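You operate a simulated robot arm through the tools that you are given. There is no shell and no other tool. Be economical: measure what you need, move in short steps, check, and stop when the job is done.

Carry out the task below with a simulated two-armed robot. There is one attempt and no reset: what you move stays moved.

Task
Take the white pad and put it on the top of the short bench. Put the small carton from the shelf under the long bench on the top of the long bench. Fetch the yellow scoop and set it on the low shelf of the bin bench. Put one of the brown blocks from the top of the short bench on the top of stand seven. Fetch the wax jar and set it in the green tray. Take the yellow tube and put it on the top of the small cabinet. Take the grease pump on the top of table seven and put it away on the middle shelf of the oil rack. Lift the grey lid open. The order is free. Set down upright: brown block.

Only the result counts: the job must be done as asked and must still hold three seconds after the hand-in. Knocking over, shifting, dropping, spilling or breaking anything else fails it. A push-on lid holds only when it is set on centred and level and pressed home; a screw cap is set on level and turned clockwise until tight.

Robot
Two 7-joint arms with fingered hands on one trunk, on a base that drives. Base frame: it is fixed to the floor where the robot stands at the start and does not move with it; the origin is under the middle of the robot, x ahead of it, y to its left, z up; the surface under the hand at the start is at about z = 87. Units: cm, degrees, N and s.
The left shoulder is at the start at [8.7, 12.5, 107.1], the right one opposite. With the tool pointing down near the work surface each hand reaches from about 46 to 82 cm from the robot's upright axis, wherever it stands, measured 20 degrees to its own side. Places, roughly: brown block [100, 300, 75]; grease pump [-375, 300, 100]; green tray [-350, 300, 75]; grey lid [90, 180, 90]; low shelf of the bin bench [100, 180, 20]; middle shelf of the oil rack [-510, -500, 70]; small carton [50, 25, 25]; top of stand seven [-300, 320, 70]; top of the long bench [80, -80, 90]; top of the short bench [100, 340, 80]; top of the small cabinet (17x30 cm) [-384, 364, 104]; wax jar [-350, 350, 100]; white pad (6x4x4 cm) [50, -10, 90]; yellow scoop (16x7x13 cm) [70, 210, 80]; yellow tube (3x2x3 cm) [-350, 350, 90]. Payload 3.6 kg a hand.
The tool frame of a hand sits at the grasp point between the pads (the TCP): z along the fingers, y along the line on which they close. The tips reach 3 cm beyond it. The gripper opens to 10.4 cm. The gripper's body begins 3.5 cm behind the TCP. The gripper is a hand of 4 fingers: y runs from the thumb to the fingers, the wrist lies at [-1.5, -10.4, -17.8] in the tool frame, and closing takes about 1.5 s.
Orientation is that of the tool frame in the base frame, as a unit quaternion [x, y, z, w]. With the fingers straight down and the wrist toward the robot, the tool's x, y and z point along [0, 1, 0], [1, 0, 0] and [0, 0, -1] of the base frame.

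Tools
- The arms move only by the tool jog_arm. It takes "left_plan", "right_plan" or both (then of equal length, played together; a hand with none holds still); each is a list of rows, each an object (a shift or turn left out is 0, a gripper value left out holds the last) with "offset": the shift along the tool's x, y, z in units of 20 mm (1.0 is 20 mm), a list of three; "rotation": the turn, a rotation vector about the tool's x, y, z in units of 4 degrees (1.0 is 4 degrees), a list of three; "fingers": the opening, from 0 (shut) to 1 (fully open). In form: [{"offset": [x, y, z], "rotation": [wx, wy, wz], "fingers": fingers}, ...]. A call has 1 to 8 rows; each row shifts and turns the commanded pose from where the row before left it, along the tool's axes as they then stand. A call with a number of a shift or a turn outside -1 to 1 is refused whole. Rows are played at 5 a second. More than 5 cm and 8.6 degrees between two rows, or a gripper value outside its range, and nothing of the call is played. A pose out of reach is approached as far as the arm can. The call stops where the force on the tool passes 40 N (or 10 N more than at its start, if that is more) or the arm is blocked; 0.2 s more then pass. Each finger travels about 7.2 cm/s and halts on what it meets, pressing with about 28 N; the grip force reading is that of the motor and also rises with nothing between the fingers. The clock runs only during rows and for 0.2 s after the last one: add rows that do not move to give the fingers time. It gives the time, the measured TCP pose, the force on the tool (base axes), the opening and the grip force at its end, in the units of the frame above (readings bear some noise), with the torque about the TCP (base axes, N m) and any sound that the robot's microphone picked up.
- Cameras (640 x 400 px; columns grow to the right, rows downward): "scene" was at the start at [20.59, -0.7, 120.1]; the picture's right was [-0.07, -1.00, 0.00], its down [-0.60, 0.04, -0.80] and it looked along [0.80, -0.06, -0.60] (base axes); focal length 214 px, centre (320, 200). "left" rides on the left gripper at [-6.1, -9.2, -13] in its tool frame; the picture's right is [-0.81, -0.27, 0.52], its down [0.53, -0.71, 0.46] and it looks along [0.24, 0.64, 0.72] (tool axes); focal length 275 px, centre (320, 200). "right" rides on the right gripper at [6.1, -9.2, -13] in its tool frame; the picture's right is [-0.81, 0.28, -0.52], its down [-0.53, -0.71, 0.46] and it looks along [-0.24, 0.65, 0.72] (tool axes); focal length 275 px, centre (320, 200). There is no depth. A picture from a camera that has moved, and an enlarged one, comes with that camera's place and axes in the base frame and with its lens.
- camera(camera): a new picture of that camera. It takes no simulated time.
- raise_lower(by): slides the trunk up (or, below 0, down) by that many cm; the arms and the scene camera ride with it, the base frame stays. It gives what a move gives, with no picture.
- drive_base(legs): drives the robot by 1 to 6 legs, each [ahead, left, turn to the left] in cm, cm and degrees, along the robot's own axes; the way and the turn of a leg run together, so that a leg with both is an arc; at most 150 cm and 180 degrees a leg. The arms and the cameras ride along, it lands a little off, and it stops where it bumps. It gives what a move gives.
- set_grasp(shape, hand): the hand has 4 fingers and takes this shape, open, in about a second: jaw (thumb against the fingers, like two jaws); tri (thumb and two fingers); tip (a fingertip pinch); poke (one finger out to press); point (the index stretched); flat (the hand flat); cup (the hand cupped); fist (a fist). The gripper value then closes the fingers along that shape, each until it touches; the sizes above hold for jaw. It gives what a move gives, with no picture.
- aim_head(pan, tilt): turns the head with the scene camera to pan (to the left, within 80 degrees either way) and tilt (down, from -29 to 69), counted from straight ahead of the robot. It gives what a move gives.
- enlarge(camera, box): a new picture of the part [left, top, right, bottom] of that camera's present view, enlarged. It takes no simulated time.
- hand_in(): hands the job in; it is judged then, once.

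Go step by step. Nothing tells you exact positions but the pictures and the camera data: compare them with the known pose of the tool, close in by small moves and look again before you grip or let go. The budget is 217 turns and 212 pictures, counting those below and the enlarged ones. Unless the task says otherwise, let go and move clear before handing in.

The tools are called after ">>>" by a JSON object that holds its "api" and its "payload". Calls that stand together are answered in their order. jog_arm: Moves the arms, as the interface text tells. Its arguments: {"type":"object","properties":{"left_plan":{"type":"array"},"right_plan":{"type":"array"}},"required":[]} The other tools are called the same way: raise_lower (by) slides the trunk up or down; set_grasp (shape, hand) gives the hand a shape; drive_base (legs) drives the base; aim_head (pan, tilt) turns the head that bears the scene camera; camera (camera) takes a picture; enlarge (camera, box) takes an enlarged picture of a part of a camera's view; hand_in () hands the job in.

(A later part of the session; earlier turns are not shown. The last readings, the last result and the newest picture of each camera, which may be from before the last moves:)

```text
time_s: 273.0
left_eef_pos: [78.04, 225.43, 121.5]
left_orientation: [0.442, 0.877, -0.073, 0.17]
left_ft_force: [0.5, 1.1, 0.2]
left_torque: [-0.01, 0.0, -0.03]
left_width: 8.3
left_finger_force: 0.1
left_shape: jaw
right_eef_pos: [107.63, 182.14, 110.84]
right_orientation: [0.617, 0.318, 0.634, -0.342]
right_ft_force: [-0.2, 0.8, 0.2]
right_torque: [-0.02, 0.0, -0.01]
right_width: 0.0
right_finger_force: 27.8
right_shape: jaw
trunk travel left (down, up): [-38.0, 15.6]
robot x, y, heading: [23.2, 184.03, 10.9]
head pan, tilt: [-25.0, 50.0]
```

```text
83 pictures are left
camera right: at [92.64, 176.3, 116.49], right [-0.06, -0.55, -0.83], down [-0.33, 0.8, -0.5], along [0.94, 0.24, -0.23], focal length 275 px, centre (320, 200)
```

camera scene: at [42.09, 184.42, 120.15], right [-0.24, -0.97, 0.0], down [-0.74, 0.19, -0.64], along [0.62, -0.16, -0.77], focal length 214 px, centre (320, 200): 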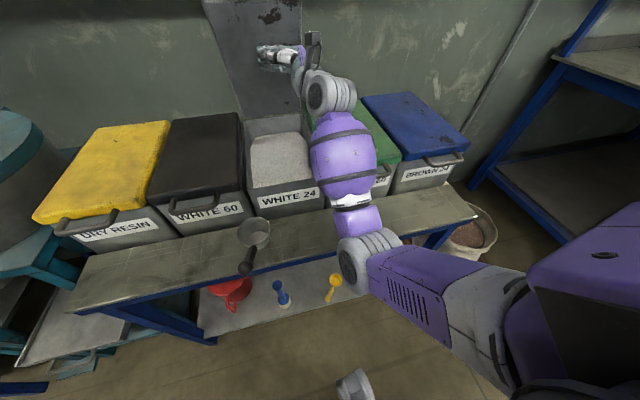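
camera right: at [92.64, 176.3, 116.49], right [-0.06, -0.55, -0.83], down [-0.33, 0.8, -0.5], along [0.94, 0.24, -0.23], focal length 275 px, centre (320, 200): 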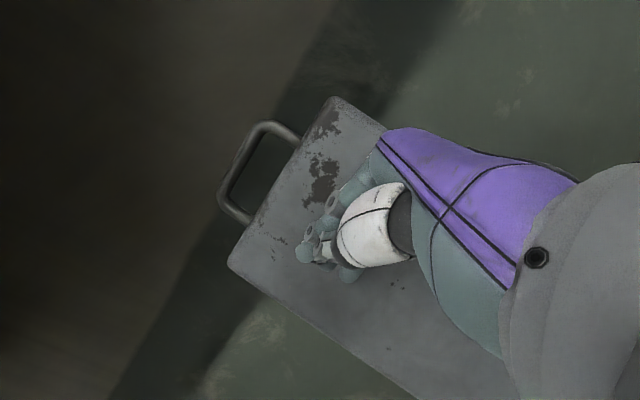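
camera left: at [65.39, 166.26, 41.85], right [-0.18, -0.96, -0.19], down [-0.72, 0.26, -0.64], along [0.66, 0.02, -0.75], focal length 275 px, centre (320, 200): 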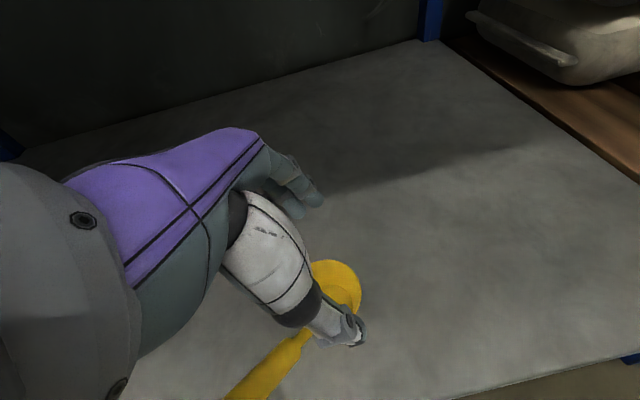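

TCP is at x=107.6 and the lid has swung back. I withdraw and look.

>>> {"api": "jog_arm", "payload": {"right_plan": [{"offset": [0, -0.62, -0.43]}, {"offset": [0, -0.62, -0.43]}, {"offset": [0, -0.62, -0.43]}, {"offset": [0, -0.62, -0.43]}, {"offset": [0, -0.62, -0.43]}, {"offset": [0, -0.62, -0.43]}]}}

>>> {"api": "camera", "payload": {"camera": "right"}}

>>> {"api": "aim_head", "payload": {"pan": -15, "tilt": 35}}

>>> {"api": "camera", "payload": {"camera": "scene"}}

```text
time_s: 274.4
left_eef_pos: [78.12, 225.39, 121.53]
left_orientation: [0.442, 0.877, -0.072, 0.173]
left_ft_force: [0.4, -0.7, 1.6]
left_torque: [0.0, 0.03, -0.01]
left_width: 8.32
left_finger_force: 0.0
left_shape: jaw
right_eef_pos: [98.48, 182.06, 110.84]
right_orientation: [0.617, 0.318, 0.634, -0.341]
right_ft_force: [0.1, -0.5, -0.4]
right_torque: [-0.02, -0.01, -0.01]
right_width: 0.0
right_finger_force: 27.7
right_shape: jaw
trunk travel left (down, up): [-38.0, 15.6]
robot x, y, heading: [22.88, 183.95, 10.8]
head pan, tilt: [-25.0, 50.0]
```

```text
82 pictures are left
camera right: at [83.51, 176.25, 116.39], right [-0.06, -0.55, -0.83], down [-0.33, 0.8, -0.5], along [0.94, 0.24, -0.23], focal length 275 px, centre (320, 200)
```

right: 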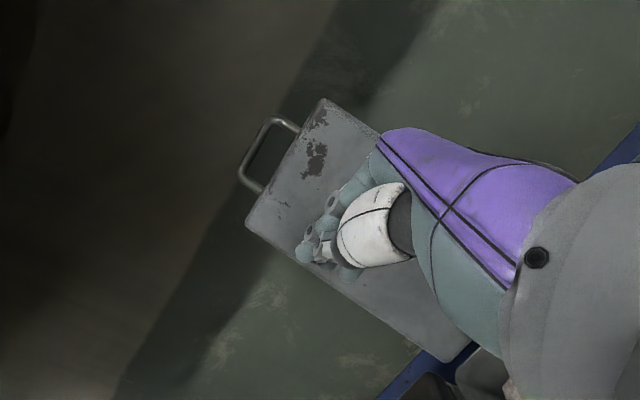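

```text
time_s: 275.2
left_eef_pos: [78.06, 225.34, 121.38]
left_orientation: [0.442, 0.878, -0.072, 0.171]
left_ft_force: [1.1, 0.7, 0.4]
left_torque: [0.01, 0.0, -0.04]
left_width: 8.31
left_finger_force: 0.1
left_shape: jaw
right_eef_pos: [98.57, 182.04, 110.83]
right_orientation: [0.616, 0.317, 0.635, -0.341]
right_ft_force: [-0.3, 0.2, -0.5]
right_torque: [0.01, 0.03, 0.0]
right_width: 0.01
right_finger_force: 27.6
right_shape: jaw
trunk travel left (down, up): [-38.0, 15.6]
robot x, y, heading: [23.47, 184.27, 10.7]
head pan, tilt: [-15.0, 35.0]
```

```text
81 pictures are left
camera scene: at [42.11, 185.4, 128.21], right [-0.07, -1.0, 0.0], down [-0.57, 0.04, -0.82], along [0.82, -0.06, -0.57], focal length 214 px, centre (320, 200)
```

scene: 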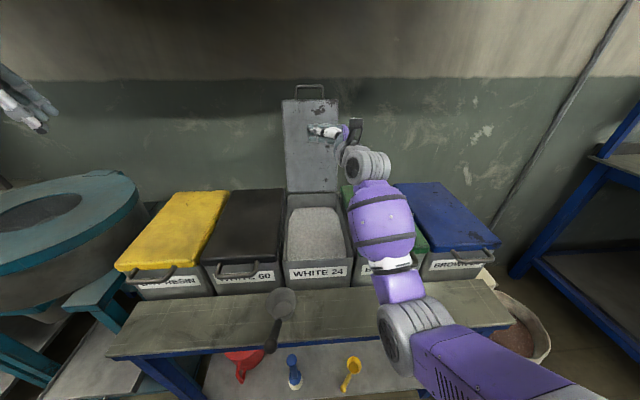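

The grey lid now stays open, leaning back. I back off and restore both hands' orientations for the brown block.

>>> {"api": "drive_base", "payload": {"legs": [[-65, 0, 0], [0, 0, -11]]}}

>>> {"api": "jog_arm", "payload": {"right_plan": [{"rotation": [0, -1, 0]}, {"rotation": [0, -1, 0]}, {"rotation": [0, -1, 0]}, {"rotation": [0, -1, 0]}, {"rotation": [0, -1, 0]}, {"rotation": [0, -1, 0]}, {"rotation": [0, -1, 0]}, {"rotation": [0, -1, 0]}], "left_plan": [{"rotation": [0, 1, 0]}, {"rotation": [0, 1, 0]}, {"rotation": [0, 1, 0]}, {"rotation": [0, 1, 0]}, {"rotation": [0, 1, 0]}, {"rotation": [0, 1, 0]}, {"rotation": [0, 1, 0]}, {"rotation": [0, 1, 0]}]}}

>>> {"api": "jog_arm", "payload": {"right_plan": [{"rotation": [0, -1, 0]}, {"rotation": [0, -1, 0]}, {"rotation": [0, -1, 0]}, {"rotation": [0, -1, 0]}, {"rotation": [0, -1, 0]}, {"rotation": [0, -1, 0]}, {"rotation": [0, -1, 0]}, {"rotation": [0, -1, 0]}]}}

>>> {"api": "jog_arm", "payload": {"right_plan": [{"rotation": [0, -1, 0]}, {"rotation": [0, -1, 0]}, {"rotation": [0, -1, 0]}, {"rotation": [0, -1, 0]}, {"rotation": [0, -1, 0]}, {"rotation": [0, -1, 0]}, {"rotation": [0, -0.6, 0]}, {"rotation": [0, 0, -1], "fingers": 1}]}}

>>> {"api": "jog_arm", "payload": {"right_plan": [{"rotation": [0, 0, -1]}, {"rotation": [0, 0, -1]}, {"rotation": [0, 0, -1]}, {"rotation": [0, 0, -1]}, {"rotation": [0, 0, -1]}, {"rotation": [0, 0, -1]}, {"rotation": [0, 0, -1]}, {"rotation": [0, 0, -1]}]}}

>>> {"api": "drive_base", "payload": {"legs": [[0, 112, 0]]}}

```text
time_s: 279.6
left_eef_pos: [21.21, 201.46, 121.56]
left_orientation: [0.529, 0.828, -0.089, 0.163]
left_ft_force: [-0.1, 0.0, 0.3]
left_torque: [0.01, 0.0, 0.01]
left_width: 8.32
left_finger_force: 0.1
left_shape: jaw
right_eef_pos: [32.4, 154.89, 110.68]
right_orientation: [0.645, 0.252, 0.666, -0.276]
right_ft_force: [-0.2, 0.4, -0.2]
right_torque: [-0.01, 0.02, 0.01]
right_width: 0.01
right_finger_force: 28.0
right_shape: jaw
trunk travel left (down, up): [-38.0, 15.6]
robot x, y, heading: [-40.63, 172.18, -0.9]
head pan, tilt: [-15.0, 35.0]
```

```text
time_s: 281.4
left_eef_pos: [21.19, 201.5, 121.48]
left_orientation: [0.533, 0.841, 0.059, -0.072]
left_ft_force: [-0.2, 1.1, 0.7]
left_torque: [0.0, -0.02, 0.03]
left_width: 8.29
left_finger_force: 0.1
left_shape: jaw
right_eef_pos: [32.01, 153.56, 107.0]
right_orientation: [0.805, 0.319, 0.461, -0.195]
right_ft_force: [-0.5, 0.1, -0.1]
right_torque: [0.01, 0.01, -0.02]
right_width: 0.0
right_finger_force: 28.1
right_shape: jaw
right hand out of reach, approached as far as the arm can: row 1, 2, 3
trunk travel left (down, up): [-38.0, 15.6]
robot x, y, heading: [-40.96, 171.93, -1.1]
head pan, tilt: [-15.0, 35.0]
```

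```text
time_s: 283.2
left_eef_pos: [21.12, 201.39, 121.47]
left_orientation: [0.534, 0.841, 0.06, -0.072]
left_ft_force: [0.8, 0.3, 0.2]
left_torque: [0.02, 0.02, -0.02]
left_width: 8.31
left_finger_force: 0.0
left_shape: jaw
right_eef_pos: [31.95, 153.69, 106.95]
right_orientation: [0.9, 0.361, 0.223, -0.1]
right_ft_force: [0.3, -1.0, 0.2]
right_torque: [-0.02, 0.0, 0.0]
right_width: 0.0
right_finger_force: 27.5
right_shape: jaw
trunk travel left (down, up): [-38.0, 15.6]
robot x, y, heading: [-40.81, 172.27, -0.8]
head pan, tilt: [-15.0, 35.0]
```

```text
time_s: 285.0
left_eef_pos: [21.12, 201.43, 121.48]
left_orientation: [0.533, 0.841, 0.061, -0.071]
left_ft_force: [-0.1, 0.4, 0.0]
left_torque: [0.0, 0.03, 0.01]
left_width: 8.32
left_finger_force: 0.1
left_shape: jaw
right_eef_pos: [31.85, 153.6, 106.99]
right_orientation: [0.914, 0.406, 0.012, -0.014]
right_ft_force: [-0.8, -0.3, -0.7]
right_torque: [0.0, 0.0, -0.06]
right_width: 10.24
right_finger_force: 0.1
right_shape: jaw
trunk travel left (down, up): [-38.0, 15.6]
robot x, y, heading: [-40.79, 172.19, -1.0]
head pan, tilt: [-15.0, 35.0]
```

```text
time_s: 286.8
left_eef_pos: [21.14, 201.33, 121.58]
left_orientation: [0.533, 0.841, 0.061, -0.071]
left_ft_force: [0.0, 0.7, -0.7]
left_torque: [0.0, 0.0, -0.02]
left_width: 8.3
left_finger_force: 0.0
left_shape: jaw
right_eef_pos: [31.95, 153.75, 106.99]
right_orientation: [0.766, 0.643, 0.016, -0.01]
right_ft_force: [1.1, 0.3, 0.3]
right_torque: [0.03, -0.03, 0.0]
right_width: 10.36
right_finger_force: 0.1
right_shape: jaw
trunk travel left (down, up): [-38.0, 15.6]
robot x, y, heading: [-40.66, 172.6, -0.9]
head pan, tilt: [-15.0, 35.0]
```

```text
time_s: 296.7
left_eef_pos: [21.33, 313.07, 121.64]
left_orientation: [0.526, 0.845, 0.059, -0.072]
left_ft_force: [-0.2, 0.6, 0.2]
left_torque: [-0.01, 0.03, 0.0]
left_width: 8.27
left_finger_force: 0.0
left_shape: jaw
right_eef_pos: [32.92, 265.57, 107.1]
right_orientation: [0.761, 0.649, 0.015, -0.011]
right_ft_force: [0.8, -0.3, 1.2]
right_torque: [0.01, -0.03, -0.05]
right_width: 10.34
right_finger_force: 0.1
right_shape: jaw
trunk travel left (down, up): [-38.0, 15.6]
robot x, y, heading: [-40.03, 282.95, 0.1]
head pan, tilt: [-15.0, 35.0]
```

Left hand is yawed 26° and leaning right as wanted. I tuck the right hand back, raise the trunk, and shift the left hand inward before approaching the short bench.

>>> {"api": "jog_arm", "payload": {"left_plan": [{"offset": [-0.6, -0.3, -0.12]}, {"offset": [-0.6, -0.3, -0.12]}, {"offset": [-0.6, -0.3, -0.12]}, {"offset": [-0.6, -0.3, -0.12]}, {"offset": [-0.6, -0.3, -0.12]}, {"offset": [-0.6, -0.3, -0.12]}, {"offset": [-0.6, -0.3, -0.12]}, {"offset": [-0.6, -0.3, -0.12]}], "right_plan": [{"offset": [-0.6, -1, 0]}, {"offset": [-0.6, -1, 0]}, {"offset": [-0.6, -1, 0]}, {"offset": [-0.6, -1, 0]}, {"offset": [-0.6, -1, 0]}, {"offset": [-0.6, -1, 0]}, {"offset": [-0.6, -1, 0]}, {"offset": [-0.6, -1, 0]}]}}

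>>> {"api": "jog_arm", "payload": {"right_plan": [{"offset": [0, -1, 0]}, {"offset": [0, -1, 0]}, {"offset": [0, -1, 0]}, {"offset": [0, -1, 0]}, {"offset": [0, -1, 0]}]}}

>>> {"api": "raise_lower", "payload": {"by": 14}}

>>> {"api": "drive_base", "payload": {"legs": [[40, 0, 0]]}}

>>> {"api": "aim_head", "payload": {"pan": 15, "tilt": 40}}

>>> {"api": "camera", "payload": {"camera": "scene"}}

>>> {"api": "camera", "payload": {"camera": "left"}}

```text
time_s: 298.5
left_eef_pos: [21.39, 302.07, 121.59]
left_orientation: [0.526, 0.846, 0.059, -0.071]
left_ft_force: [0.7, -0.2, -0.7]
left_torque: [0.02, -0.03, -0.01]
left_width: 8.3
left_finger_force: 0.1
left_shape: jaw
right_eef_pos: [15.65, 258.75, 106.5]
right_orientation: [0.761, 0.648, 0.015, -0.011]
right_ft_force: [0.2, 0.1, 0.4]
right_torque: [0.0, 0.06, 0.0]
right_width: 10.35
right_finger_force: 0.2
right_shape: jaw
trunk travel left (down, up): [-38.0, 15.6]
robot x, y, heading: [-40.49, 282.66, 0.2]
head pan, tilt: [-15.0, 35.0]
```

```text
time_s: 299.7
left_eef_pos: [21.39, 302.16, 121.53]
left_orientation: [0.526, 0.846, 0.06, -0.07]
left_ft_force: [0.0, 0.1, 0.7]
left_torque: [-0.01, 0.0, 0.01]
left_width: 8.3
left_finger_force: 0.0
left_shape: jaw
right_eef_pos: [5.6, 260.18, 106.5]
right_orientation: [0.76, 0.65, 0.016, -0.011]
right_ft_force: [0.6, 0.8, 0.4]
right_torque: [0.04, 0.01, -0.03]
right_width: 10.38
right_finger_force: 0.1
right_shape: jaw
trunk travel left (down, up): [-38.0, 15.6]
robot x, y, heading: [-40.36, 282.8, 0.3]
head pan, tilt: [-15.0, 35.0]
```

```text
time_s: 301.4
left_eef_pos: [21.35, 302.26, 135.3]
left_orientation: [0.526, 0.845, 0.059, -0.073]
left_ft_force: [-0.4, -1.3, 1.0]
left_torque: [-0.01, -0.04, -0.01]
left_width: 8.31
left_finger_force: 0.0
left_shape: jaw
right_eef_pos: [5.87, 260.39, 120.32]
right_orientation: [0.76, 0.649, 0.015, -0.01]
right_ft_force: [0.9, 0.4, -0.1]
right_torque: [0.02, 0.05, 0.0]
right_width: 10.38
right_finger_force: 0.2
right_shape: jaw
trunk travel left (down, up): [-52.0, 1.6]
robot x, y, heading: [-39.8, 282.53, 0.2]
head pan, tilt: [-15.0, 35.0]
```

```text
time_s: 303.9
left_eef_pos: [60.82, 302.79, 135.51]
left_orientation: [0.523, 0.847, 0.06, -0.071]
left_ft_force: [-0.3, 0.1, 0.4]
left_torque: [-0.01, 0.03, 0.0]
left_width: 8.3
left_finger_force: 0.0
left_shape: jaw
right_eef_pos: [45.48, 260.61, 120.52]
right_orientation: [0.76, 0.65, 0.015, -0.011]
right_ft_force: [-0.2, 0.2, 0.0]
right_torque: [0.03, 0.0, 0.03]
right_width: 10.38
right_finger_force: 0.1
right_shape: jaw
trunk travel left (down, up): [-52.0, 1.6]
robot x, y, heading: [-0.59, 283.06, 0.5]
head pan, tilt: [-15.0, 35.0]
```

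```text
time_s: 304.8
left_eef_pos: [60.74, 302.74, 135.57]
left_orientation: [0.523, 0.847, 0.06, -0.071]
left_ft_force: [-0.2, -0.1, -0.5]
left_torque: [-0.01, 0.02, 0.01]
left_width: 8.31
left_finger_force: 0.0
left_shape: jaw
right_eef_pos: [45.4, 260.65, 120.7]
right_orientation: [0.759, 0.651, 0.015, -0.01]
right_ft_force: [0.0, 0.4, 0.4]
right_torque: [0.02, -0.01, 0.03]
right_width: 10.38
right_finger_force: 0.0
right_shape: jaw
trunk travel left (down, up): [-52.0, 1.6]
robot x, y, heading: [-0.75, 283.22, 0.4]
head pan, tilt: [15.0, 40.0]
```

```text
80 pictures are left
camera scene: at [9.87, 285.28, 143.15], right [0.27, -0.96, 0.0], down [-0.62, -0.17, -0.77], along [0.74, 0.2, -0.64], focal length 214 px, centre (320, 200)
```

scene: 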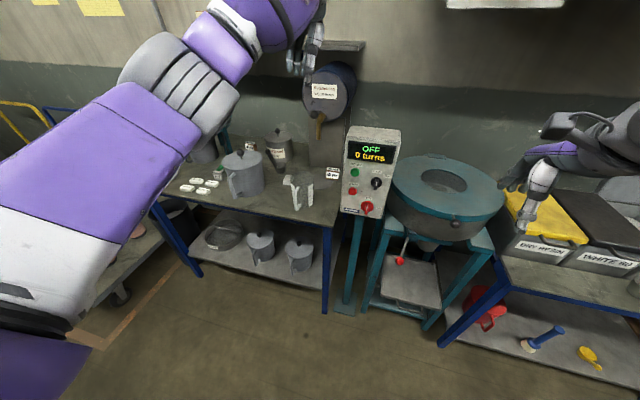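

```text
79 pictures are left
camera left: at [56.18, 290.87, 147.05], right [0.08, -0.74, -0.66], down [-0.9, 0.23, -0.37], along [0.43, 0.63, -0.65], focal length 275 px, centre (320, 200)
```

left: 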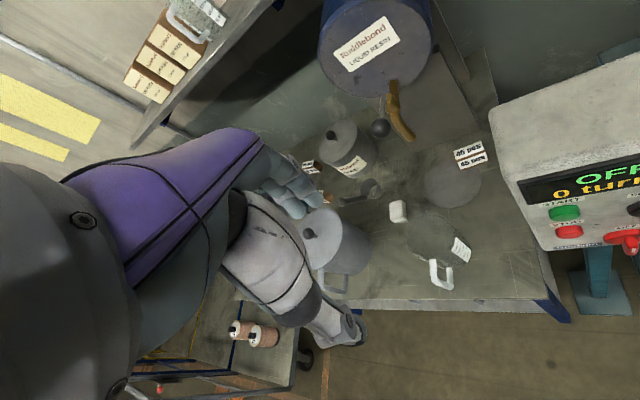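

Box left face is at y≈293.5 (x 70–76, z≤118), tap at y≥306. I choose yaw ≈10° with almost no lean, and go in via (88,301.5).

>>> {"api": "jog_arm", "payload": {"left_plan": [{"rotation": [0, -1, 0], "fingers": 0.75}, {"rotation": [0, -1, 0]}, {"rotation": [0, 0, 1]}, {"rotation": [0, 0, 1]}, {"rotation": [0, 0, 1]}, {"rotation": [0, 0, 1]}]}}

>>> {"api": "drive_base", "payload": {"legs": [[20, 0, -0.5]]}}

>>> {"api": "camera", "payload": {"camera": "left"}}

```text
time_s: 306.2
left_eef_pos: [60.87, 302.86, 135.61]
left_orientation: [0.639, 0.768, 0.021, -0.016]
left_ft_force: [-1.6, 0.3, 0.2]
left_torque: [0.01, -0.05, 0.04]
left_width: 7.82
left_finger_force: 0.0
left_shape: jaw
right_eef_pos: [45.46, 260.7, 120.65]
right_orientation: [0.759, 0.651, 0.015, -0.011]
right_ft_force: [-1.9, 0.2, -0.4]
right_torque: [-0.01, 0.0, -0.02]
right_width: 10.39
right_finger_force: 0.0
right_shape: jaw
trunk travel left (down, up): [-52.0, 1.6]
robot x, y, heading: [-0.59, 283.0, 0.8]
head pan, tilt: [15.0, 40.0]
```

```text
time_s: 307.8
left_eef_pos: [80.96, 302.48, 135.66]
left_orientation: [0.642, 0.767, 0.021, -0.015]
left_ft_force: [-0.6, -0.1, 0.2]
left_torque: [0.0, -0.02, -0.02]
left_width: 7.83
left_finger_force: 0.0
left_shape: jaw
right_eef_pos: [65.48, 260.54, 120.75]
right_orientation: [0.76, 0.649, 0.016, -0.01]
right_ft_force: [0.2, -0.7, 0.5]
right_torque: [-0.02, -0.01, -0.01]
right_width: 10.35
right_finger_force: 0.1
right_shape: jaw
trunk travel left (down, up): [-52.0, 1.6]
robot x, y, heading: [19.14, 283.59, 0.3]
head pan, tilt: [15.0, 40.0]
```

```text
78 pictures are left
camera left: at [73.1, 294.15, 148.28], right [-0.13, -0.82, -0.56], down [-0.79, 0.42, -0.44], along [0.59, 0.39, -0.7], focal length 275 px, centre (320, 200)
```

left: 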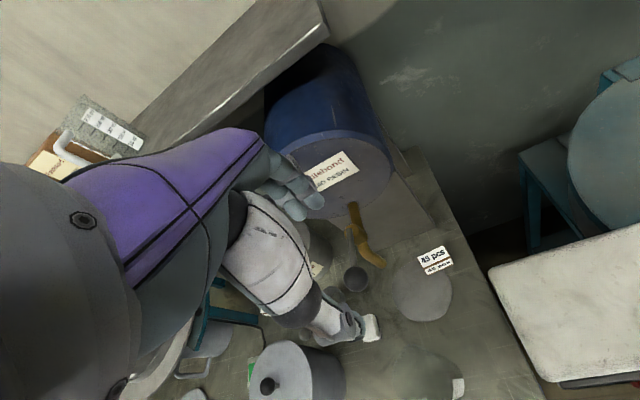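

Block ≈(95.1,302.2). The drum front is at x≈97 with bottom z≈115, so I descend at x≈86 first.

>>> {"api": "jog_arm", "payload": {"left_plan": [{"offset": [-0.1, 0.3, 1], "rotation": [0, 0, 1]}, {"offset": [-0.1, 0.3, 1]}, {"offset": [0, 0.3, 1]}, {"offset": [0, 0.3, 1]}, {"offset": [0, 0.3, 1]}, {"offset": [0, 0.3, 1]}, {"offset": [0, 0.3, 1]}, {"offset": [0, 0.3, 1]}]}}

>>> {"api": "camera", "payload": {"camera": "left"}}

>>> {"api": "camera", "payload": {"camera": "scene"}}

```text
time_s: 309.6
left_eef_pos: [85.88, 303.49, 119.59]
left_orientation: [0.668, 0.743, 0.021, -0.015]
left_ft_force: [0.2, -0.3, -0.9]
left_torque: [0.04, -0.03, 0.0]
left_width: 7.86
left_finger_force: 0.2
left_shape: jaw
right_eef_pos: [65.48, 260.55, 120.53]
right_orientation: [0.761, 0.649, 0.015, -0.01]
right_ft_force: [0.6, -0.1, -0.3]
right_torque: [0.01, -0.01, 0.02]
right_width: 10.36
right_finger_force: 0.1
right_shape: jaw
trunk travel left (down, up): [-52.0, 1.6]
robot x, y, heading: [19.5, 283.07, 0.1]
head pan, tilt: [15.0, 40.0]
```

```text
77 pictures are left
camera left: at [77.5, 295.64, 132.17], right [-0.19, -0.81, -0.56], down [-0.76, 0.48, -0.43], along [0.62, 0.35, -0.71], focal length 275 px, centre (320, 200)
```

left: 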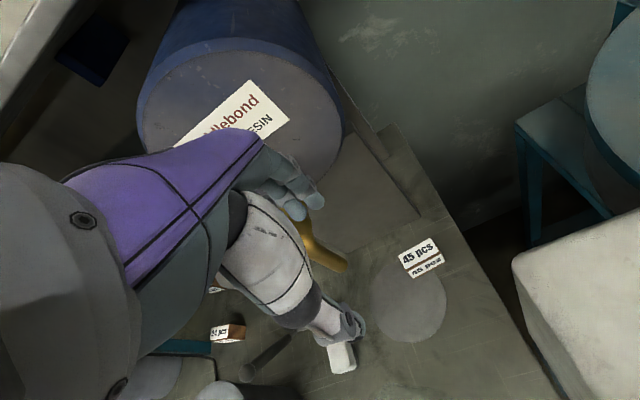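

```text
76 pictures are left
camera scene: at [29.99, 285.36, 143.14], right [0.26, -0.97, 0.0], down [-0.62, -0.17, -0.77], along [0.74, 0.2, -0.64], focal length 214 px, centre (320, 200)
```

scene: 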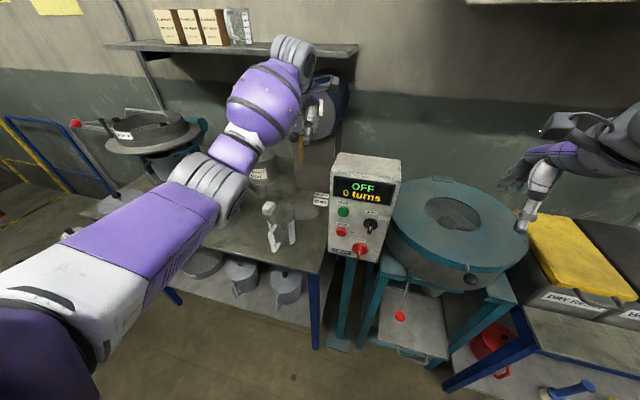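

The hand drifted toward the tap knob; I shift right 2.5 cm before going lower.

>>> {"api": "jog_arm", "payload": {"left_plan": [{"offset": [-1, 0, 0]}, {"offset": [-0.3, 0, 0]}, {"offset": [0, 0.1, 1]}, {"offset": [0, 0.1, 1]}, {"offset": [0, 0.1, 1]}, {"offset": [0, 0.1, 1]}, {"offset": [0, 0.1, 1]}]}}

>>> {"api": "camera", "payload": {"camera": "left"}}

>>> {"api": "camera", "payload": {"camera": "scene"}}

```text
time_s: 311.2
left_eef_pos: [87.27, 301.48, 109.58]
left_orientation: [0.668, 0.744, 0.021, -0.015]
left_ft_force: [-0.8, 0.0, -0.2]
left_torque: [-0.01, 0.03, 0.0]
left_width: 7.81
left_finger_force: 0.0
left_shape: jaw
right_eef_pos: [65.55, 260.62, 120.53]
right_orientation: [0.761, 0.649, 0.015, -0.01]
right_ft_force: [-0.2, 0.8, 0.2]
right_torque: [0.02, -0.03, -0.02]
right_width: 10.36
right_finger_force: 0.1
right_shape: jaw
trunk travel left (down, up): [-52.0, 1.6]
robot x, y, heading: [19.49, 283.52, -0.2]
head pan, tilt: [15.0, 40.0]
```

```text
75 pictures are left
camera left: at [78.82, 293.67, 122.23], right [-0.18, -0.81, -0.56], down [-0.76, 0.48, -0.44], along [0.62, 0.35, -0.71], focal length 275 px, centre (320, 200)
```

left: 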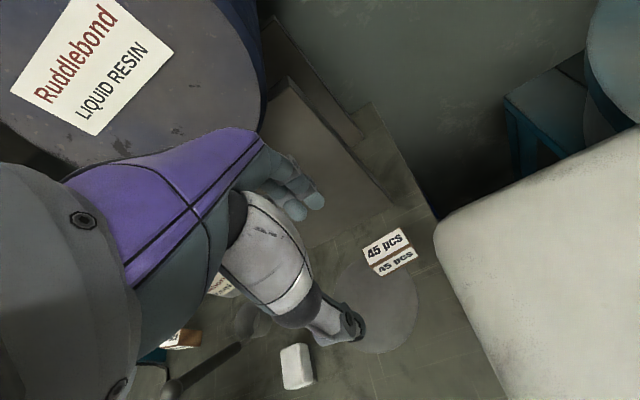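

```text
74 pictures are left
camera scene: at [29.98, 285.36, 143.15], right [0.26, -0.97, 0.0], down [-0.62, -0.17, -0.77], along [0.74, 0.2, -0.64], focal length 214 px, centre (320, 200)
```

scene: 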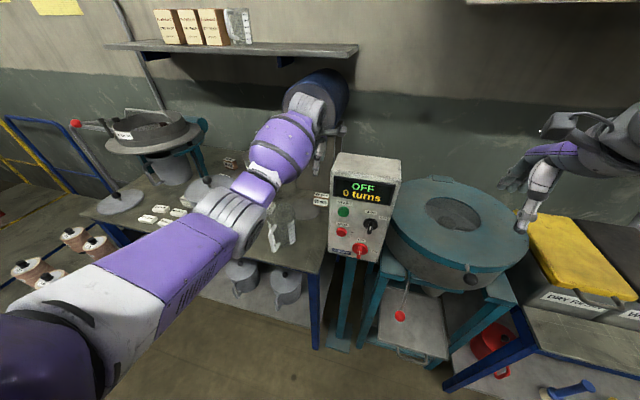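

The wrist camera is close above the control box, so I go forward 5 cm first, then descend.

>>> {"api": "jog_arm", "payload": {"left_plan": [{"offset": [0, 0.9, 0]}, {"offset": [0.05, 0.9, 0]}, {"offset": [0, 0.7, 0.3]}, {"offset": [0, 0, 1]}, {"offset": [0, 0, 1]}, {"offset": [0, 0, 1]}]}}

>>> {"api": "camera", "payload": {"camera": "left"}}

>>> {"api": "camera", "payload": {"camera": "scene"}}

```text
time_s: 312.6
left_eef_pos: [91.61, 302.44, 103.62]
left_orientation: [0.668, 0.744, 0.022, -0.012]
left_ft_force: [4.1, 0.1, 11.9]
left_torque: [-0.96, 1.74, 0.45]
left_width: 7.81
left_finger_force: 0.0
left_shape: jaw
left hand out of reach, approached as far as the arm can: row 5
right_eef_pos: [65.42, 260.53, 120.69]
right_orientation: [0.761, 0.648, 0.015, -0.01]
right_ft_force: [0.0, 0.6, 0.4]
right_torque: [0.01, -0.02, -0.02]
right_width: 10.36
right_finger_force: 0.1
right_shape: jaw
trunk travel left (down, up): [-52.0, 1.6]
robot x, y, heading: [19.57, 283.13, 0.3]
head pan, tilt: [15.0, 40.0]
```

```text
73 pictures are left
camera left: at [83.12, 294.69, 116.28], right [-0.18, -0.81, -0.56], down [-0.76, 0.47, -0.44], along [0.62, 0.35, -0.7], focal length 275 px, centre (320, 200)
```

left: 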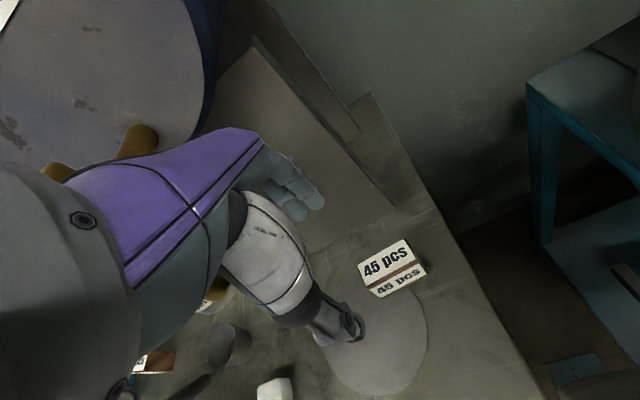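

```text
72 pictures are left
camera scene: at [29.9, 285.33, 143.19], right [0.26, -0.97, 0.0], down [-0.62, -0.17, -0.77], along [0.74, 0.2, -0.64], focal length 214 px, centre (320, 200)
```

scene: 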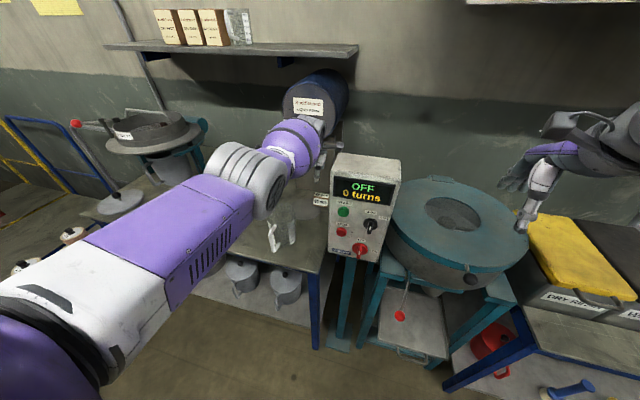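

The hand rests on something, probably the tap's lever (12 N upward). I go straight back up at once.

>>> {"api": "jog_arm", "payload": {"left_plan": [{"offset": [0, 0, -1]}, {"offset": [0, 0, -1]}, {"offset": [0, 0, -1]}, {}]}}

>>> {"api": "enlarge", "payload": {"camera": "scene", "box": [240, 60, 400, 220]}}

```text
time_s: 313.6
left_eef_pos: [91.92, 302.24, 109.16]
left_orientation: [0.668, 0.744, 0.019, -0.017]
left_ft_force: [-0.3, -0.1, -0.4]
left_torque: [0.0, 0.0, 0.01]
left_width: 7.8
left_finger_force: 0.0
left_shape: jaw
right_eef_pos: [65.48, 260.54, 120.59]
right_orientation: [0.76, 0.649, 0.015, -0.011]
right_ft_force: [0.9, 0.2, -0.1]
right_torque: [-0.01, 0.02, -0.01]
right_width: 10.37
right_finger_force: 0.1
right_shape: jaw
trunk travel left (down, up): [-52.0, 1.6]
robot x, y, heading: [19.41, 283.28, 0.2]
head pan, tilt: [15.0, 40.0]
```

```text
2.50 times, centred on (320, 140) of scene
camera zoom: at [29.97, 285.35, 143.15], right [0.26, -0.97, 0.0], down [-0.62, -0.17, -0.77], along [0.74, 0.2, -0.64], focal length 536 px, centre (320, 350)
```

zoom: 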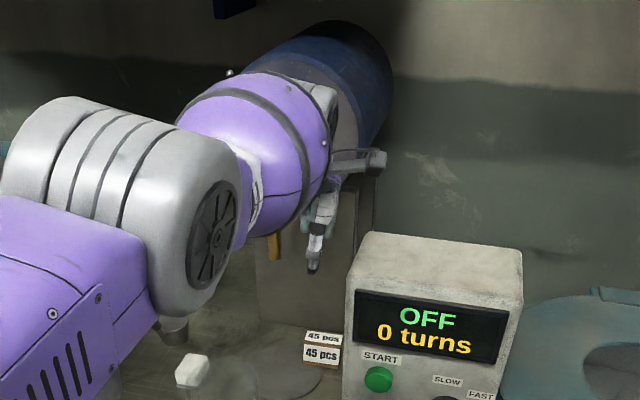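

The forearm lay over the tap knob (y≥305). I'll retreat upward and back, and instead come in low: forearm under the knob's height, through the gap between control box and jug.

>>> {"api": "jog_arm", "payload": {"left_plan": [{"offset": [0, 0, -1]}, {"offset": [0, 0, -1]}, {"offset": [0, 0, -1]}, {"offset": [0, -0.5, -1]}, {"offset": [0, -1, -1]}, {"offset": [0, -1, 0]}]}}

>>> {"api": "drive_base", "payload": {"legs": [[-45, 0, 0]]}}

>>> {"api": "raise_lower", "payload": {"by": -15}}

>>> {"api": "enlarge", "payload": {"camera": "scene", "box": [180, 80, 420, 230]}}

```text
time_s: 315.0
left_eef_pos: [91.44, 301.35, 119.62]
left_orientation: [0.668, 0.744, 0.019, -0.016]
left_ft_force: [-0.4, 0.0, -1.1]
left_torque: [-0.02, -0.01, 0.01]
left_width: 7.82
left_finger_force: 0.2
left_shape: jaw
left hand out of reach, approached as far as the arm can: row 4, 5, 6
right_eef_pos: [65.43, 260.47, 120.54]
right_orientation: [0.761, 0.649, 0.015, -0.01]
right_ft_force: [0.0, 0.4, -0.1]
right_torque: [-0.03, 0.01, 0.01]
right_width: 10.37
right_finger_force: 0.1
right_shape: jaw
trunk travel left (down, up): [-52.0, 1.6]
robot x, y, heading: [19.79, 283.33, 0.0]
head pan, tilt: [15.0, 40.0]
```

```text
time_s: 317.8
left_eef_pos: [45.57, 301.01, 119.59]
left_orientation: [0.669, 0.743, 0.02, -0.017]
left_ft_force: [0.1, -0.1, 0.0]
left_torque: [-0.04, 0.02, -0.01]
left_width: 7.82
left_finger_force: 0.1
left_shape: jaw
right_eef_pos: [19.5, 260.2, 120.67]
right_orientation: [0.761, 0.648, 0.015, -0.011]
right_ft_force: [-0.2, 0.4, -0.6]
right_torque: [0.03, 0.01, 0.0]
right_width: 10.38
right_finger_force: 0.0
right_shape: jaw
trunk travel left (down, up): [-52.0, 1.6]
robot x, y, heading: [-26.51, 282.94, -0.1]
head pan, tilt: [15.0, 40.0]
```

```text
time_s: 319.6
left_eef_pos: [44.1, 301.08, 80.88]
left_orientation: [0.662, 0.73, -0.094, -0.141]
left_ft_force: [-0.9, 0.4, 0.1]
left_torque: [0.0, -0.02, 0.01]
left_width: 7.83
left_finger_force: 0.1
left_shape: jaw
right_eef_pos: [19.49, 260.4, 105.55]
right_orientation: [0.762, 0.648, 0.016, -0.01]
right_ft_force: [-0.2, -0.7, -0.9]
right_torque: [-0.01, 0.0, -0.03]
right_width: 10.38
right_finger_force: 0.1
right_shape: jaw
trunk travel left (down, up): [-37.0, 16.6]
robot x, y, heading: [-26.24, 282.91, 0.1]
head pan, tilt: [15.0, 40.0]
```

```text
2.67 times, centred on (300, 155) of scene
camera zoom: at [-7.76, 285.25, 126.45], right [0.26, -0.97, 0.0], down [-0.62, -0.17, -0.77], along [0.74, 0.2, -0.64], focal length 572 px, centre (373, 320)
```

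zoom: 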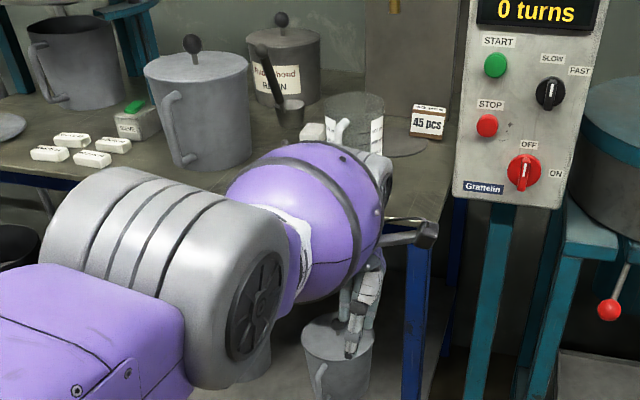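

The arm swung lower on re-solving its pose, but it is clear of the bench. I level the hand and bring it to z≈94.

>>> {"api": "jog_arm", "payload": {"left_plan": [{"offset": [0, 0, -1], "rotation": [-1, 0, 0]}, {"offset": [0, 0, -1], "rotation": [-1, 0, 0]}, {"offset": [0, 0, -1], "rotation": [-1, 0, 0]}, {"offset": [0, 0, -1], "rotation": [-1, 0, 0]}, {"offset": [0, 0, -1], "rotation": [-0.8, 0, 0]}, {"offset": [0, 0, -0.8]}, {}]}}

>>> {"api": "camera", "payload": {"camera": "scene"}}

```text
time_s: 321.1
left_eef_pos: [51.55, 300.08, 91.26]
left_orientation: [0.677, 0.735, 0.029, -0.03]
left_ft_force: [0.1, -0.1, 0.4]
left_torque: [0.01, -0.02, -0.03]
left_width: 7.81
left_finger_force: 0.1
left_shape: jaw
left hand out of reach, approached as far as the arm can: row 1, 2, 3, 4, 5
right_eef_pos: [19.47, 260.42, 105.68]
right_orientation: [0.762, 0.648, 0.015, -0.01]
right_ft_force: [-0.4, 1.1, 0.1]
right_torque: [0.0, -0.01, -0.02]
right_width: 10.38
right_finger_force: 0.0
right_shape: jaw
trunk travel left (down, up): [-37.0, 16.6]
robot x, y, heading: [-26.56, 283.21, 0.2]
head pan, tilt: [15.0, 40.0]
```

```text
69 pictures are left
camera scene: at [-7.74, 285.25, 126.45], right [0.26, -0.97, 0.0], down [-0.62, -0.17, -0.77], along [0.74, 0.2, -0.64], focal length 214 px, centre (320, 200)
```

scene: 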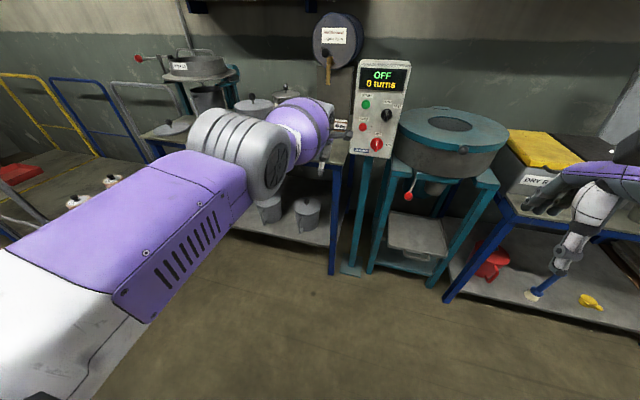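

Hand is level at (51.6,300,91). I drive in low, stepwise.

>>> {"api": "drive_base", "payload": {"legs": [[25, 1.2, 0]]}}

>>> {"api": "camera", "payload": {"camera": "left"}}

>>> {"api": "camera", "payload": {"camera": "scene"}}

```text
time_s: 323.0
left_eef_pos: [76.37, 301.28, 91.28]
left_orientation: [0.678, 0.734, 0.03, -0.029]
left_ft_force: [-1.0, 0.9, -0.9]
left_torque: [-0.05, 0.01, 0.02]
left_width: 7.82
left_finger_force: 0.0
left_shape: jaw
right_eef_pos: [44.11, 261.46, 105.5]
right_orientation: [0.762, 0.647, 0.015, -0.011]
right_ft_force: [0.2, 0.3, -0.4]
right_torque: [-0.01, -0.01, -0.01]
right_width: 10.36
right_finger_force: 0.1
right_shape: jaw
trunk travel left (down, up): [-37.0, 16.6]
robot x, y, heading: [-1.67, 284.24, 0.1]
head pan, tilt: [15.0, 40.0]
```

```text
68 pictures are left
camera left: at [67.78, 293.17, 103.83], right [-0.21, -0.78, -0.58], down [-0.76, 0.51, -0.41], along [0.62, 0.35, -0.7], focal length 275 px, centre (320, 200)
```

left: 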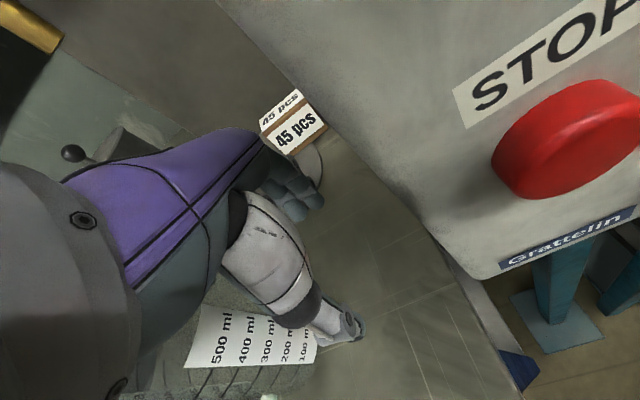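

```text
67 pictures are left
camera scene: at [16.96, 286.39, 126.44], right [0.26, -0.97, 0.0], down [-0.62, -0.17, -0.77], along [0.74, 0.2, -0.64], focal length 214 px, centre (320, 200)
```

scene: 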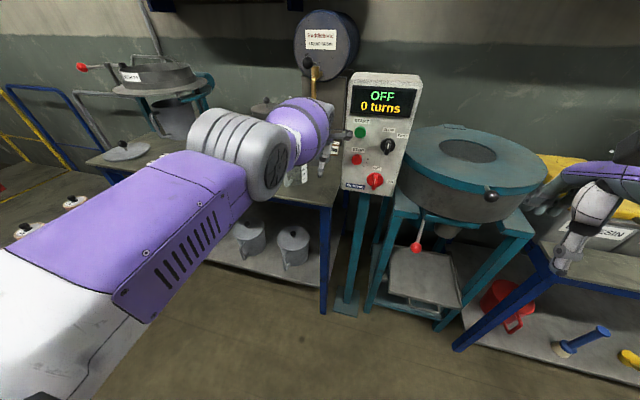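

The wrist camera would hit the control box on this line. I back out and change to a yaw of about −30° with slight right lean, which brings camera and wrist into the middle of the gap.

>>> {"api": "drive_base", "payload": {"legs": [[-32, 0, 0], [0, 18, -12]]}}

>>> {"api": "jog_arm", "payload": {"left_plan": [{"offset": [0, -0.9, 0], "rotation": [0, 0, 1]}, {"offset": [0, -0.9, 0], "rotation": [0, 0, 1]}, {"offset": [0, -0.9, 0], "rotation": [0, 0, 1]}, {"offset": [0, -0.9, 0], "rotation": [0, 0, 1]}, {"rotation": [0, 0, 1]}, {"rotation": [0, 0, 0.6]}, {"rotation": [0, 1, 0]}, {"rotation": [0, 0.4, 0]}]}}

>>> {"api": "raise_lower", "payload": {"by": 6}}

>>> {"api": "camera", "payload": {"camera": "left"}}

```text
time_s: 326.9
left_eef_pos: [47.94, 302.57, 91.35]
left_orientation: [0.749, 0.661, 0.032, -0.026]
left_ft_force: [-0.4, -1.1, -0.2]
left_torque: [0.0, -0.01, 0.03]
left_width: 7.81
left_finger_force: 0.0
left_shape: jaw
right_eef_pos: [8.29, 270.36, 105.63]
right_orientation: [0.825, 0.565, 0.016, -0.009]
right_ft_force: [0.2, -0.4, 0.4]
right_torque: [-0.01, -0.01, 0.02]
right_width: 10.39
right_finger_force: 0.0
right_shape: jaw
trunk travel left (down, up): [-37.0, 16.6]
robot x, y, heading: [-32.31, 302.18, -12.0]
head pan, tilt: [15.0, 40.0]
```

```text
time_s: 328.7
left_eef_pos: [47.39, 302.68, 90.99]
left_orientation: [0.861, 0.5, 0.069, -0.056]
left_ft_force: [1.1, -0.4, 0.2]
left_torque: [0.0, -0.04, 0.02]
left_width: 7.82
left_finger_force: 0.1
left_shape: jaw
left hand out of reach, approached as far as the arm can: row 1, 2, 3, 4
right_eef_pos: [8.3, 270.37, 105.55]
right_orientation: [0.825, 0.565, 0.016, -0.009]
right_ft_force: [0.9, -0.1, 0.5]
right_torque: [0.03, -0.01, 0.05]
right_width: 10.35
right_finger_force: 0.1
right_shape: jaw
trunk travel left (down, up): [-37.0, 16.6]
robot x, y, heading: [-31.75, 302.14, -11.8]
head pan, tilt: [15.0, 40.0]
```

```text
time_s: 329.7
left_eef_pos: [47.36, 302.69, 100.96]
left_orientation: [0.86, 0.502, 0.088, -0.038]
left_ft_force: [0.6, 0.8, -0.3]
left_torque: [0.0, 0.05, 0.0]
left_width: 7.82
left_finger_force: 0.0
left_shape: jaw
right_eef_pos: [8.41, 270.36, 111.43]
right_orientation: [0.825, 0.565, 0.016, -0.008]
right_ft_force: [0.4, 0.3, -0.3]
right_torque: [-0.01, -0.02, 0.02]
right_width: 10.35
right_finger_force: 0.1
right_shape: jaw
trunk travel left (down, up): [-43.0, 10.6]
robot x, y, heading: [-32.1, 301.91, -11.8]
head pan, tilt: [15.0, 40.0]
```

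```text
66 pictures are left
camera left: at [35.21, 299.81, 112.34], right [-0.57, -0.48, -0.67], down [-0.31, 0.88, -0.36], along [0.76, 0.0, -0.65], focal length 275 px, centre (320, 200)
```

left: 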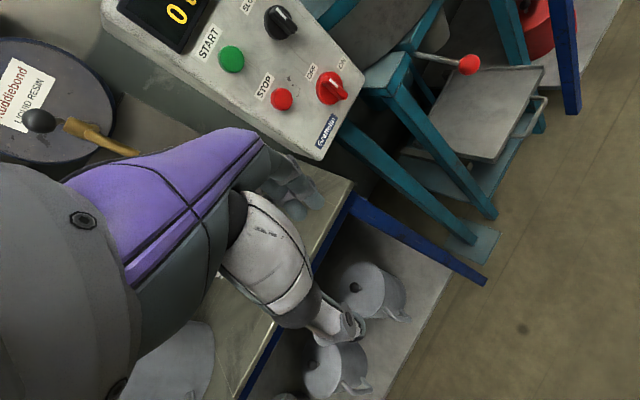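

Hand yaw is −30° with camera and wrist nearly in line. I lower to z≈92 and drive in part way.

>>> {"api": "jog_arm", "payload": {"left_plan": [{"offset": [-0.19, -0.02, 0.98]}, {"offset": [-0.19, -0.02, 0.98]}, {"offset": [-0.19, -0.02, 0.98]}, {"offset": [-0.19, -0.02, 0.98]}, {"offset": [-0.06, 0, 0.3]}]}}

>>> {"api": "drive_base", "payload": {"legs": [[29.5, 4.2, 0]]}}

>>> {"api": "camera", "payload": {"camera": "left"}}

>>> {"api": "aim_head", "payload": {"pan": 30, "tilt": 40}}

>>> {"api": "camera", "payload": {"camera": "scene"}}

```text
time_s: 330.9
left_eef_pos: [46.7, 302.99, 92.49]
left_orientation: [0.859, 0.503, 0.089, -0.037]
left_ft_force: [0.3, -0.1, -0.9]
left_torque: [-0.02, 0.0, -0.01]
left_width: 7.84
left_finger_force: 0.1
left_shape: jaw
left hand out of reach, approached as far as the arm can: row 3
right_eef_pos: [8.33, 270.34, 111.52]
right_orientation: [0.825, 0.565, 0.016, -0.01]
right_ft_force: [0.4, -0.3, 0.3]
right_torque: [0.0, 0.03, 0.0]
right_width: 10.38
right_finger_force: 0.2
right_shape: jaw
trunk travel left (down, up): [-43.0, 10.6]
robot x, y, heading: [-31.8, 302.03, -12.0]
head pan, tilt: [15.0, 40.0]
```

```text
time_s: 332.9
left_eef_pos: [75.77, 300.48, 92.45]
left_orientation: [0.861, 0.5, 0.09, -0.038]
left_ft_force: [-0.7, 0.2, 0.6]
left_torque: [-0.02, 0.0, 0.0]
left_width: 7.82
left_finger_force: 0.1
left_shape: jaw
right_eef_pos: [37.16, 268.24, 111.62]
right_orientation: [0.826, 0.563, 0.017, -0.008]
right_ft_force: [-0.6, -0.2, -0.1]
right_torque: [-0.02, 0.03, 0.01]
right_width: 10.38
right_finger_force: 0.1
right_shape: jaw
trunk travel left (down, up): [-43.0, 10.6]
robot x, y, heading: [-3.07, 300.13, -12.4]
head pan, tilt: [15.0, 40.0]
```

```text
65 pictures are left
camera left: at [63.46, 297.66, 103.98], right [-0.57, -0.47, -0.67], down [-0.31, 0.88, -0.36], along [0.76, 0.0, -0.65], focal length 275 px, centre (320, 200)
```

left: 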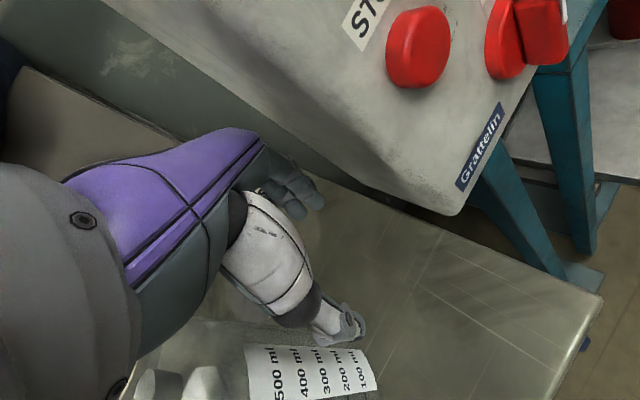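

```text
time_s: 333.7
left_eef_pos: [75.75, 300.43, 92.53]
left_orientation: [0.861, 0.5, 0.089, -0.038]
left_ft_force: [-0.5, 0.9, -0.3]
left_torque: [-0.01, 0.0, 0.0]
left_width: 7.82
left_finger_force: 0.1
left_shape: jaw
right_eef_pos: [37.04, 268.18, 111.65]
right_orientation: [0.826, 0.563, 0.016, -0.009]
right_ft_force: [0.1, 0.7, 0.1]
right_torque: [-0.02, -0.01, 0.02]
right_width: 10.36
right_finger_force: 0.0
right_shape: jaw
trunk travel left (down, up): [-43.0, 10.6]
robot x, y, heading: [-2.73, 300.03, -12.2]
head pan, tilt: [30.0, 40.0]
```

```text
64 pictures are left
camera scene: at [13.6, 300.88, 132.83], right [0.3, -0.95, 0.0], down [-0.61, -0.2, -0.77], along [0.73, 0.23, -0.64], focal length 214 px, centre (320, 200)
```

scene: 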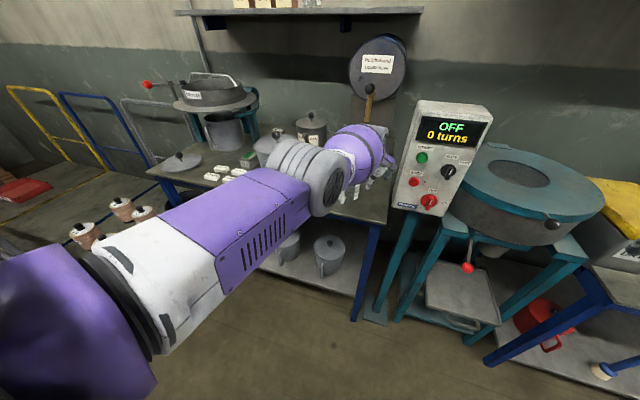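

Gap between jug (y≈303) and box (y≈294.5) is narrow: I narrow the fingers, shift right 1 cm and advance 10 cm.

>>> {"api": "jog_arm", "payload": {"left_plan": [{"fingers": 0.48}, {"offset": [-0.3, 0, 0]}, {"offset": [-0.2, 0, 0]}, {}]}}

>>> {"api": "drive_base", "payload": {"legs": [[5, 1, 0]]}}

>>> {"api": "camera", "payload": {"camera": "left"}}

```text
time_s: 334.7
left_eef_pos: [75.36, 299.59, 92.37]
left_orientation: [0.861, 0.5, 0.088, -0.039]
left_ft_force: [-0.2, 0.0, -0.2]
left_torque: [0.0, -0.01, 0.0]
left_width: 5.02
left_finger_force: 0.1
left_shape: jaw
right_eef_pos: [36.99, 268.13, 111.62]
right_orientation: [0.827, 0.562, 0.016, -0.008]
right_ft_force: [0.3, -0.2, 0.0]
right_torque: [0.0, 0.02, 0.0]
right_width: 10.35
right_finger_force: 0.2
right_shape: jaw
trunk travel left (down, up): [-43.0, 10.6]
robot x, y, heading: [-2.75, 300.45, -12.0]
head pan, tilt: [30.0, 40.0]
```

```text
time_s: 335.6
left_eef_pos: [80.5, 299.6, 92.32]
left_orientation: [0.861, 0.499, 0.088, -0.038]
left_ft_force: [-0.1, 0.5, 0.0]
left_torque: [-0.02, 0.02, 0.01]
left_width: 5.04
left_finger_force: 0.0
left_shape: jaw
right_eef_pos: [42.22, 268.06, 111.47]
right_orientation: [0.827, 0.563, 0.016, -0.009]
right_ft_force: [-0.2, 0.6, 1.1]
right_torque: [-0.03, 0.0, 0.01]
right_width: 10.38
right_finger_force: 0.1
right_shape: jaw
trunk travel left (down, up): [-43.0, 10.6]
robot x, y, heading: [2.21, 300.19, -12.3]
head pan, tilt: [30.0, 40.0]
```

```text
63 pictures are left
camera left: at [68.13, 296.74, 103.79], right [-0.57, -0.47, -0.67], down [-0.31, 0.88, -0.36], along [0.76, 0.0, -0.65], focal length 275 px, centre (320, 200)
```

left: 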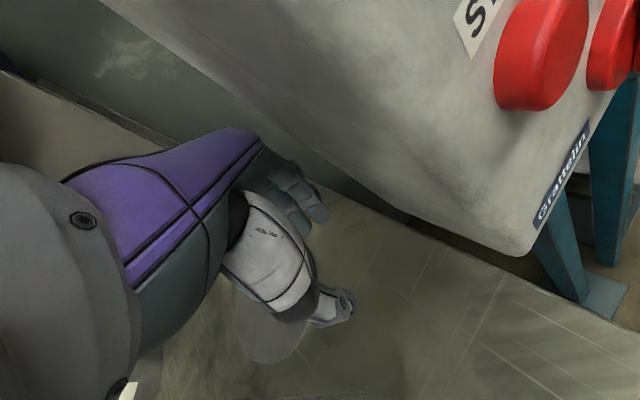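

Clear so far. Another 5 cm.

>>> {"api": "drive_base", "payload": {"legs": [[5, 1.1, 0]]}}

>>> {"api": "camera", "payload": {"camera": "left"}}

>>> {"api": "enlarge", "payload": {"camera": "scene", "box": [280, 60, 480, 240]}}

```text
time_s: 336.5
left_eef_pos: [85.67, 299.58, 92.22]
left_orientation: [0.861, 0.499, 0.089, -0.039]
left_ft_force: [0.1, 0.3, -0.7]
left_torque: [0.04, -0.01, 0.0]
left_width: 5.03
left_finger_force: 0.0
left_shape: jaw
right_eef_pos: [47.25, 268.12, 111.6]
right_orientation: [0.826, 0.563, 0.016, -0.009]
right_ft_force: [-1.7, -0.4, 0.8]
right_torque: [-0.02, 0.04, 0.03]
right_width: 10.39
right_finger_force: 0.1
right_shape: jaw
trunk travel left (down, up): [-43.0, 10.6]
robot x, y, heading: [7.63, 300.05, -12.2]
head pan, tilt: [30.0, 40.0]
```

```text
62 pictures are left
camera left: at [73.19, 296.74, 103.79], right [-0.57, -0.47, -0.67], down [-0.31, 0.88, -0.36], along [0.76, 0.0, -0.65], focal length 275 px, centre (320, 200)
```

left: 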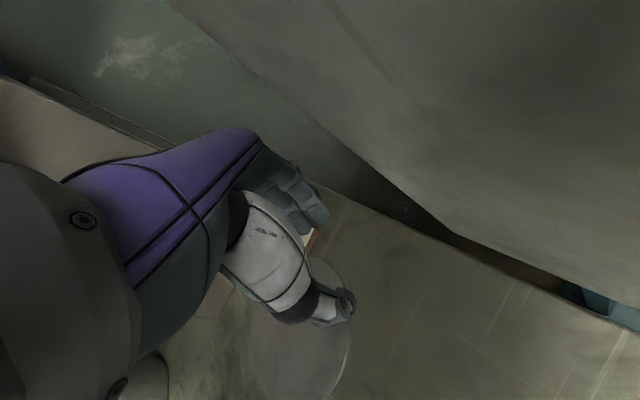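

```text
2.22 times, centred on (380, 150) of scene
camera zoom: at [23.84, 300.84, 132.81], right [0.3, -0.95, 0.0], down [-0.61, -0.2, -0.77], along [0.73, 0.23, -0.64], focal length 477 px, centre (187, 311)
```

zoom: 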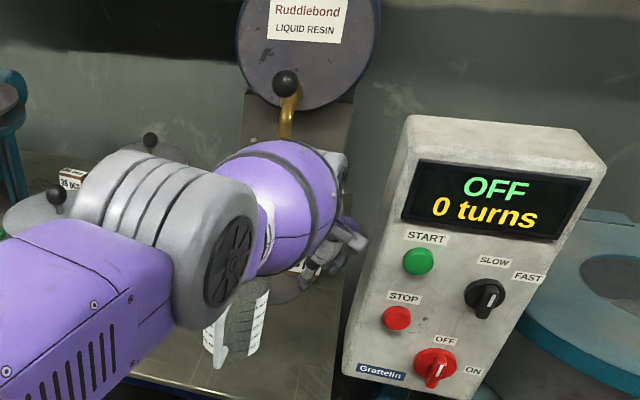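

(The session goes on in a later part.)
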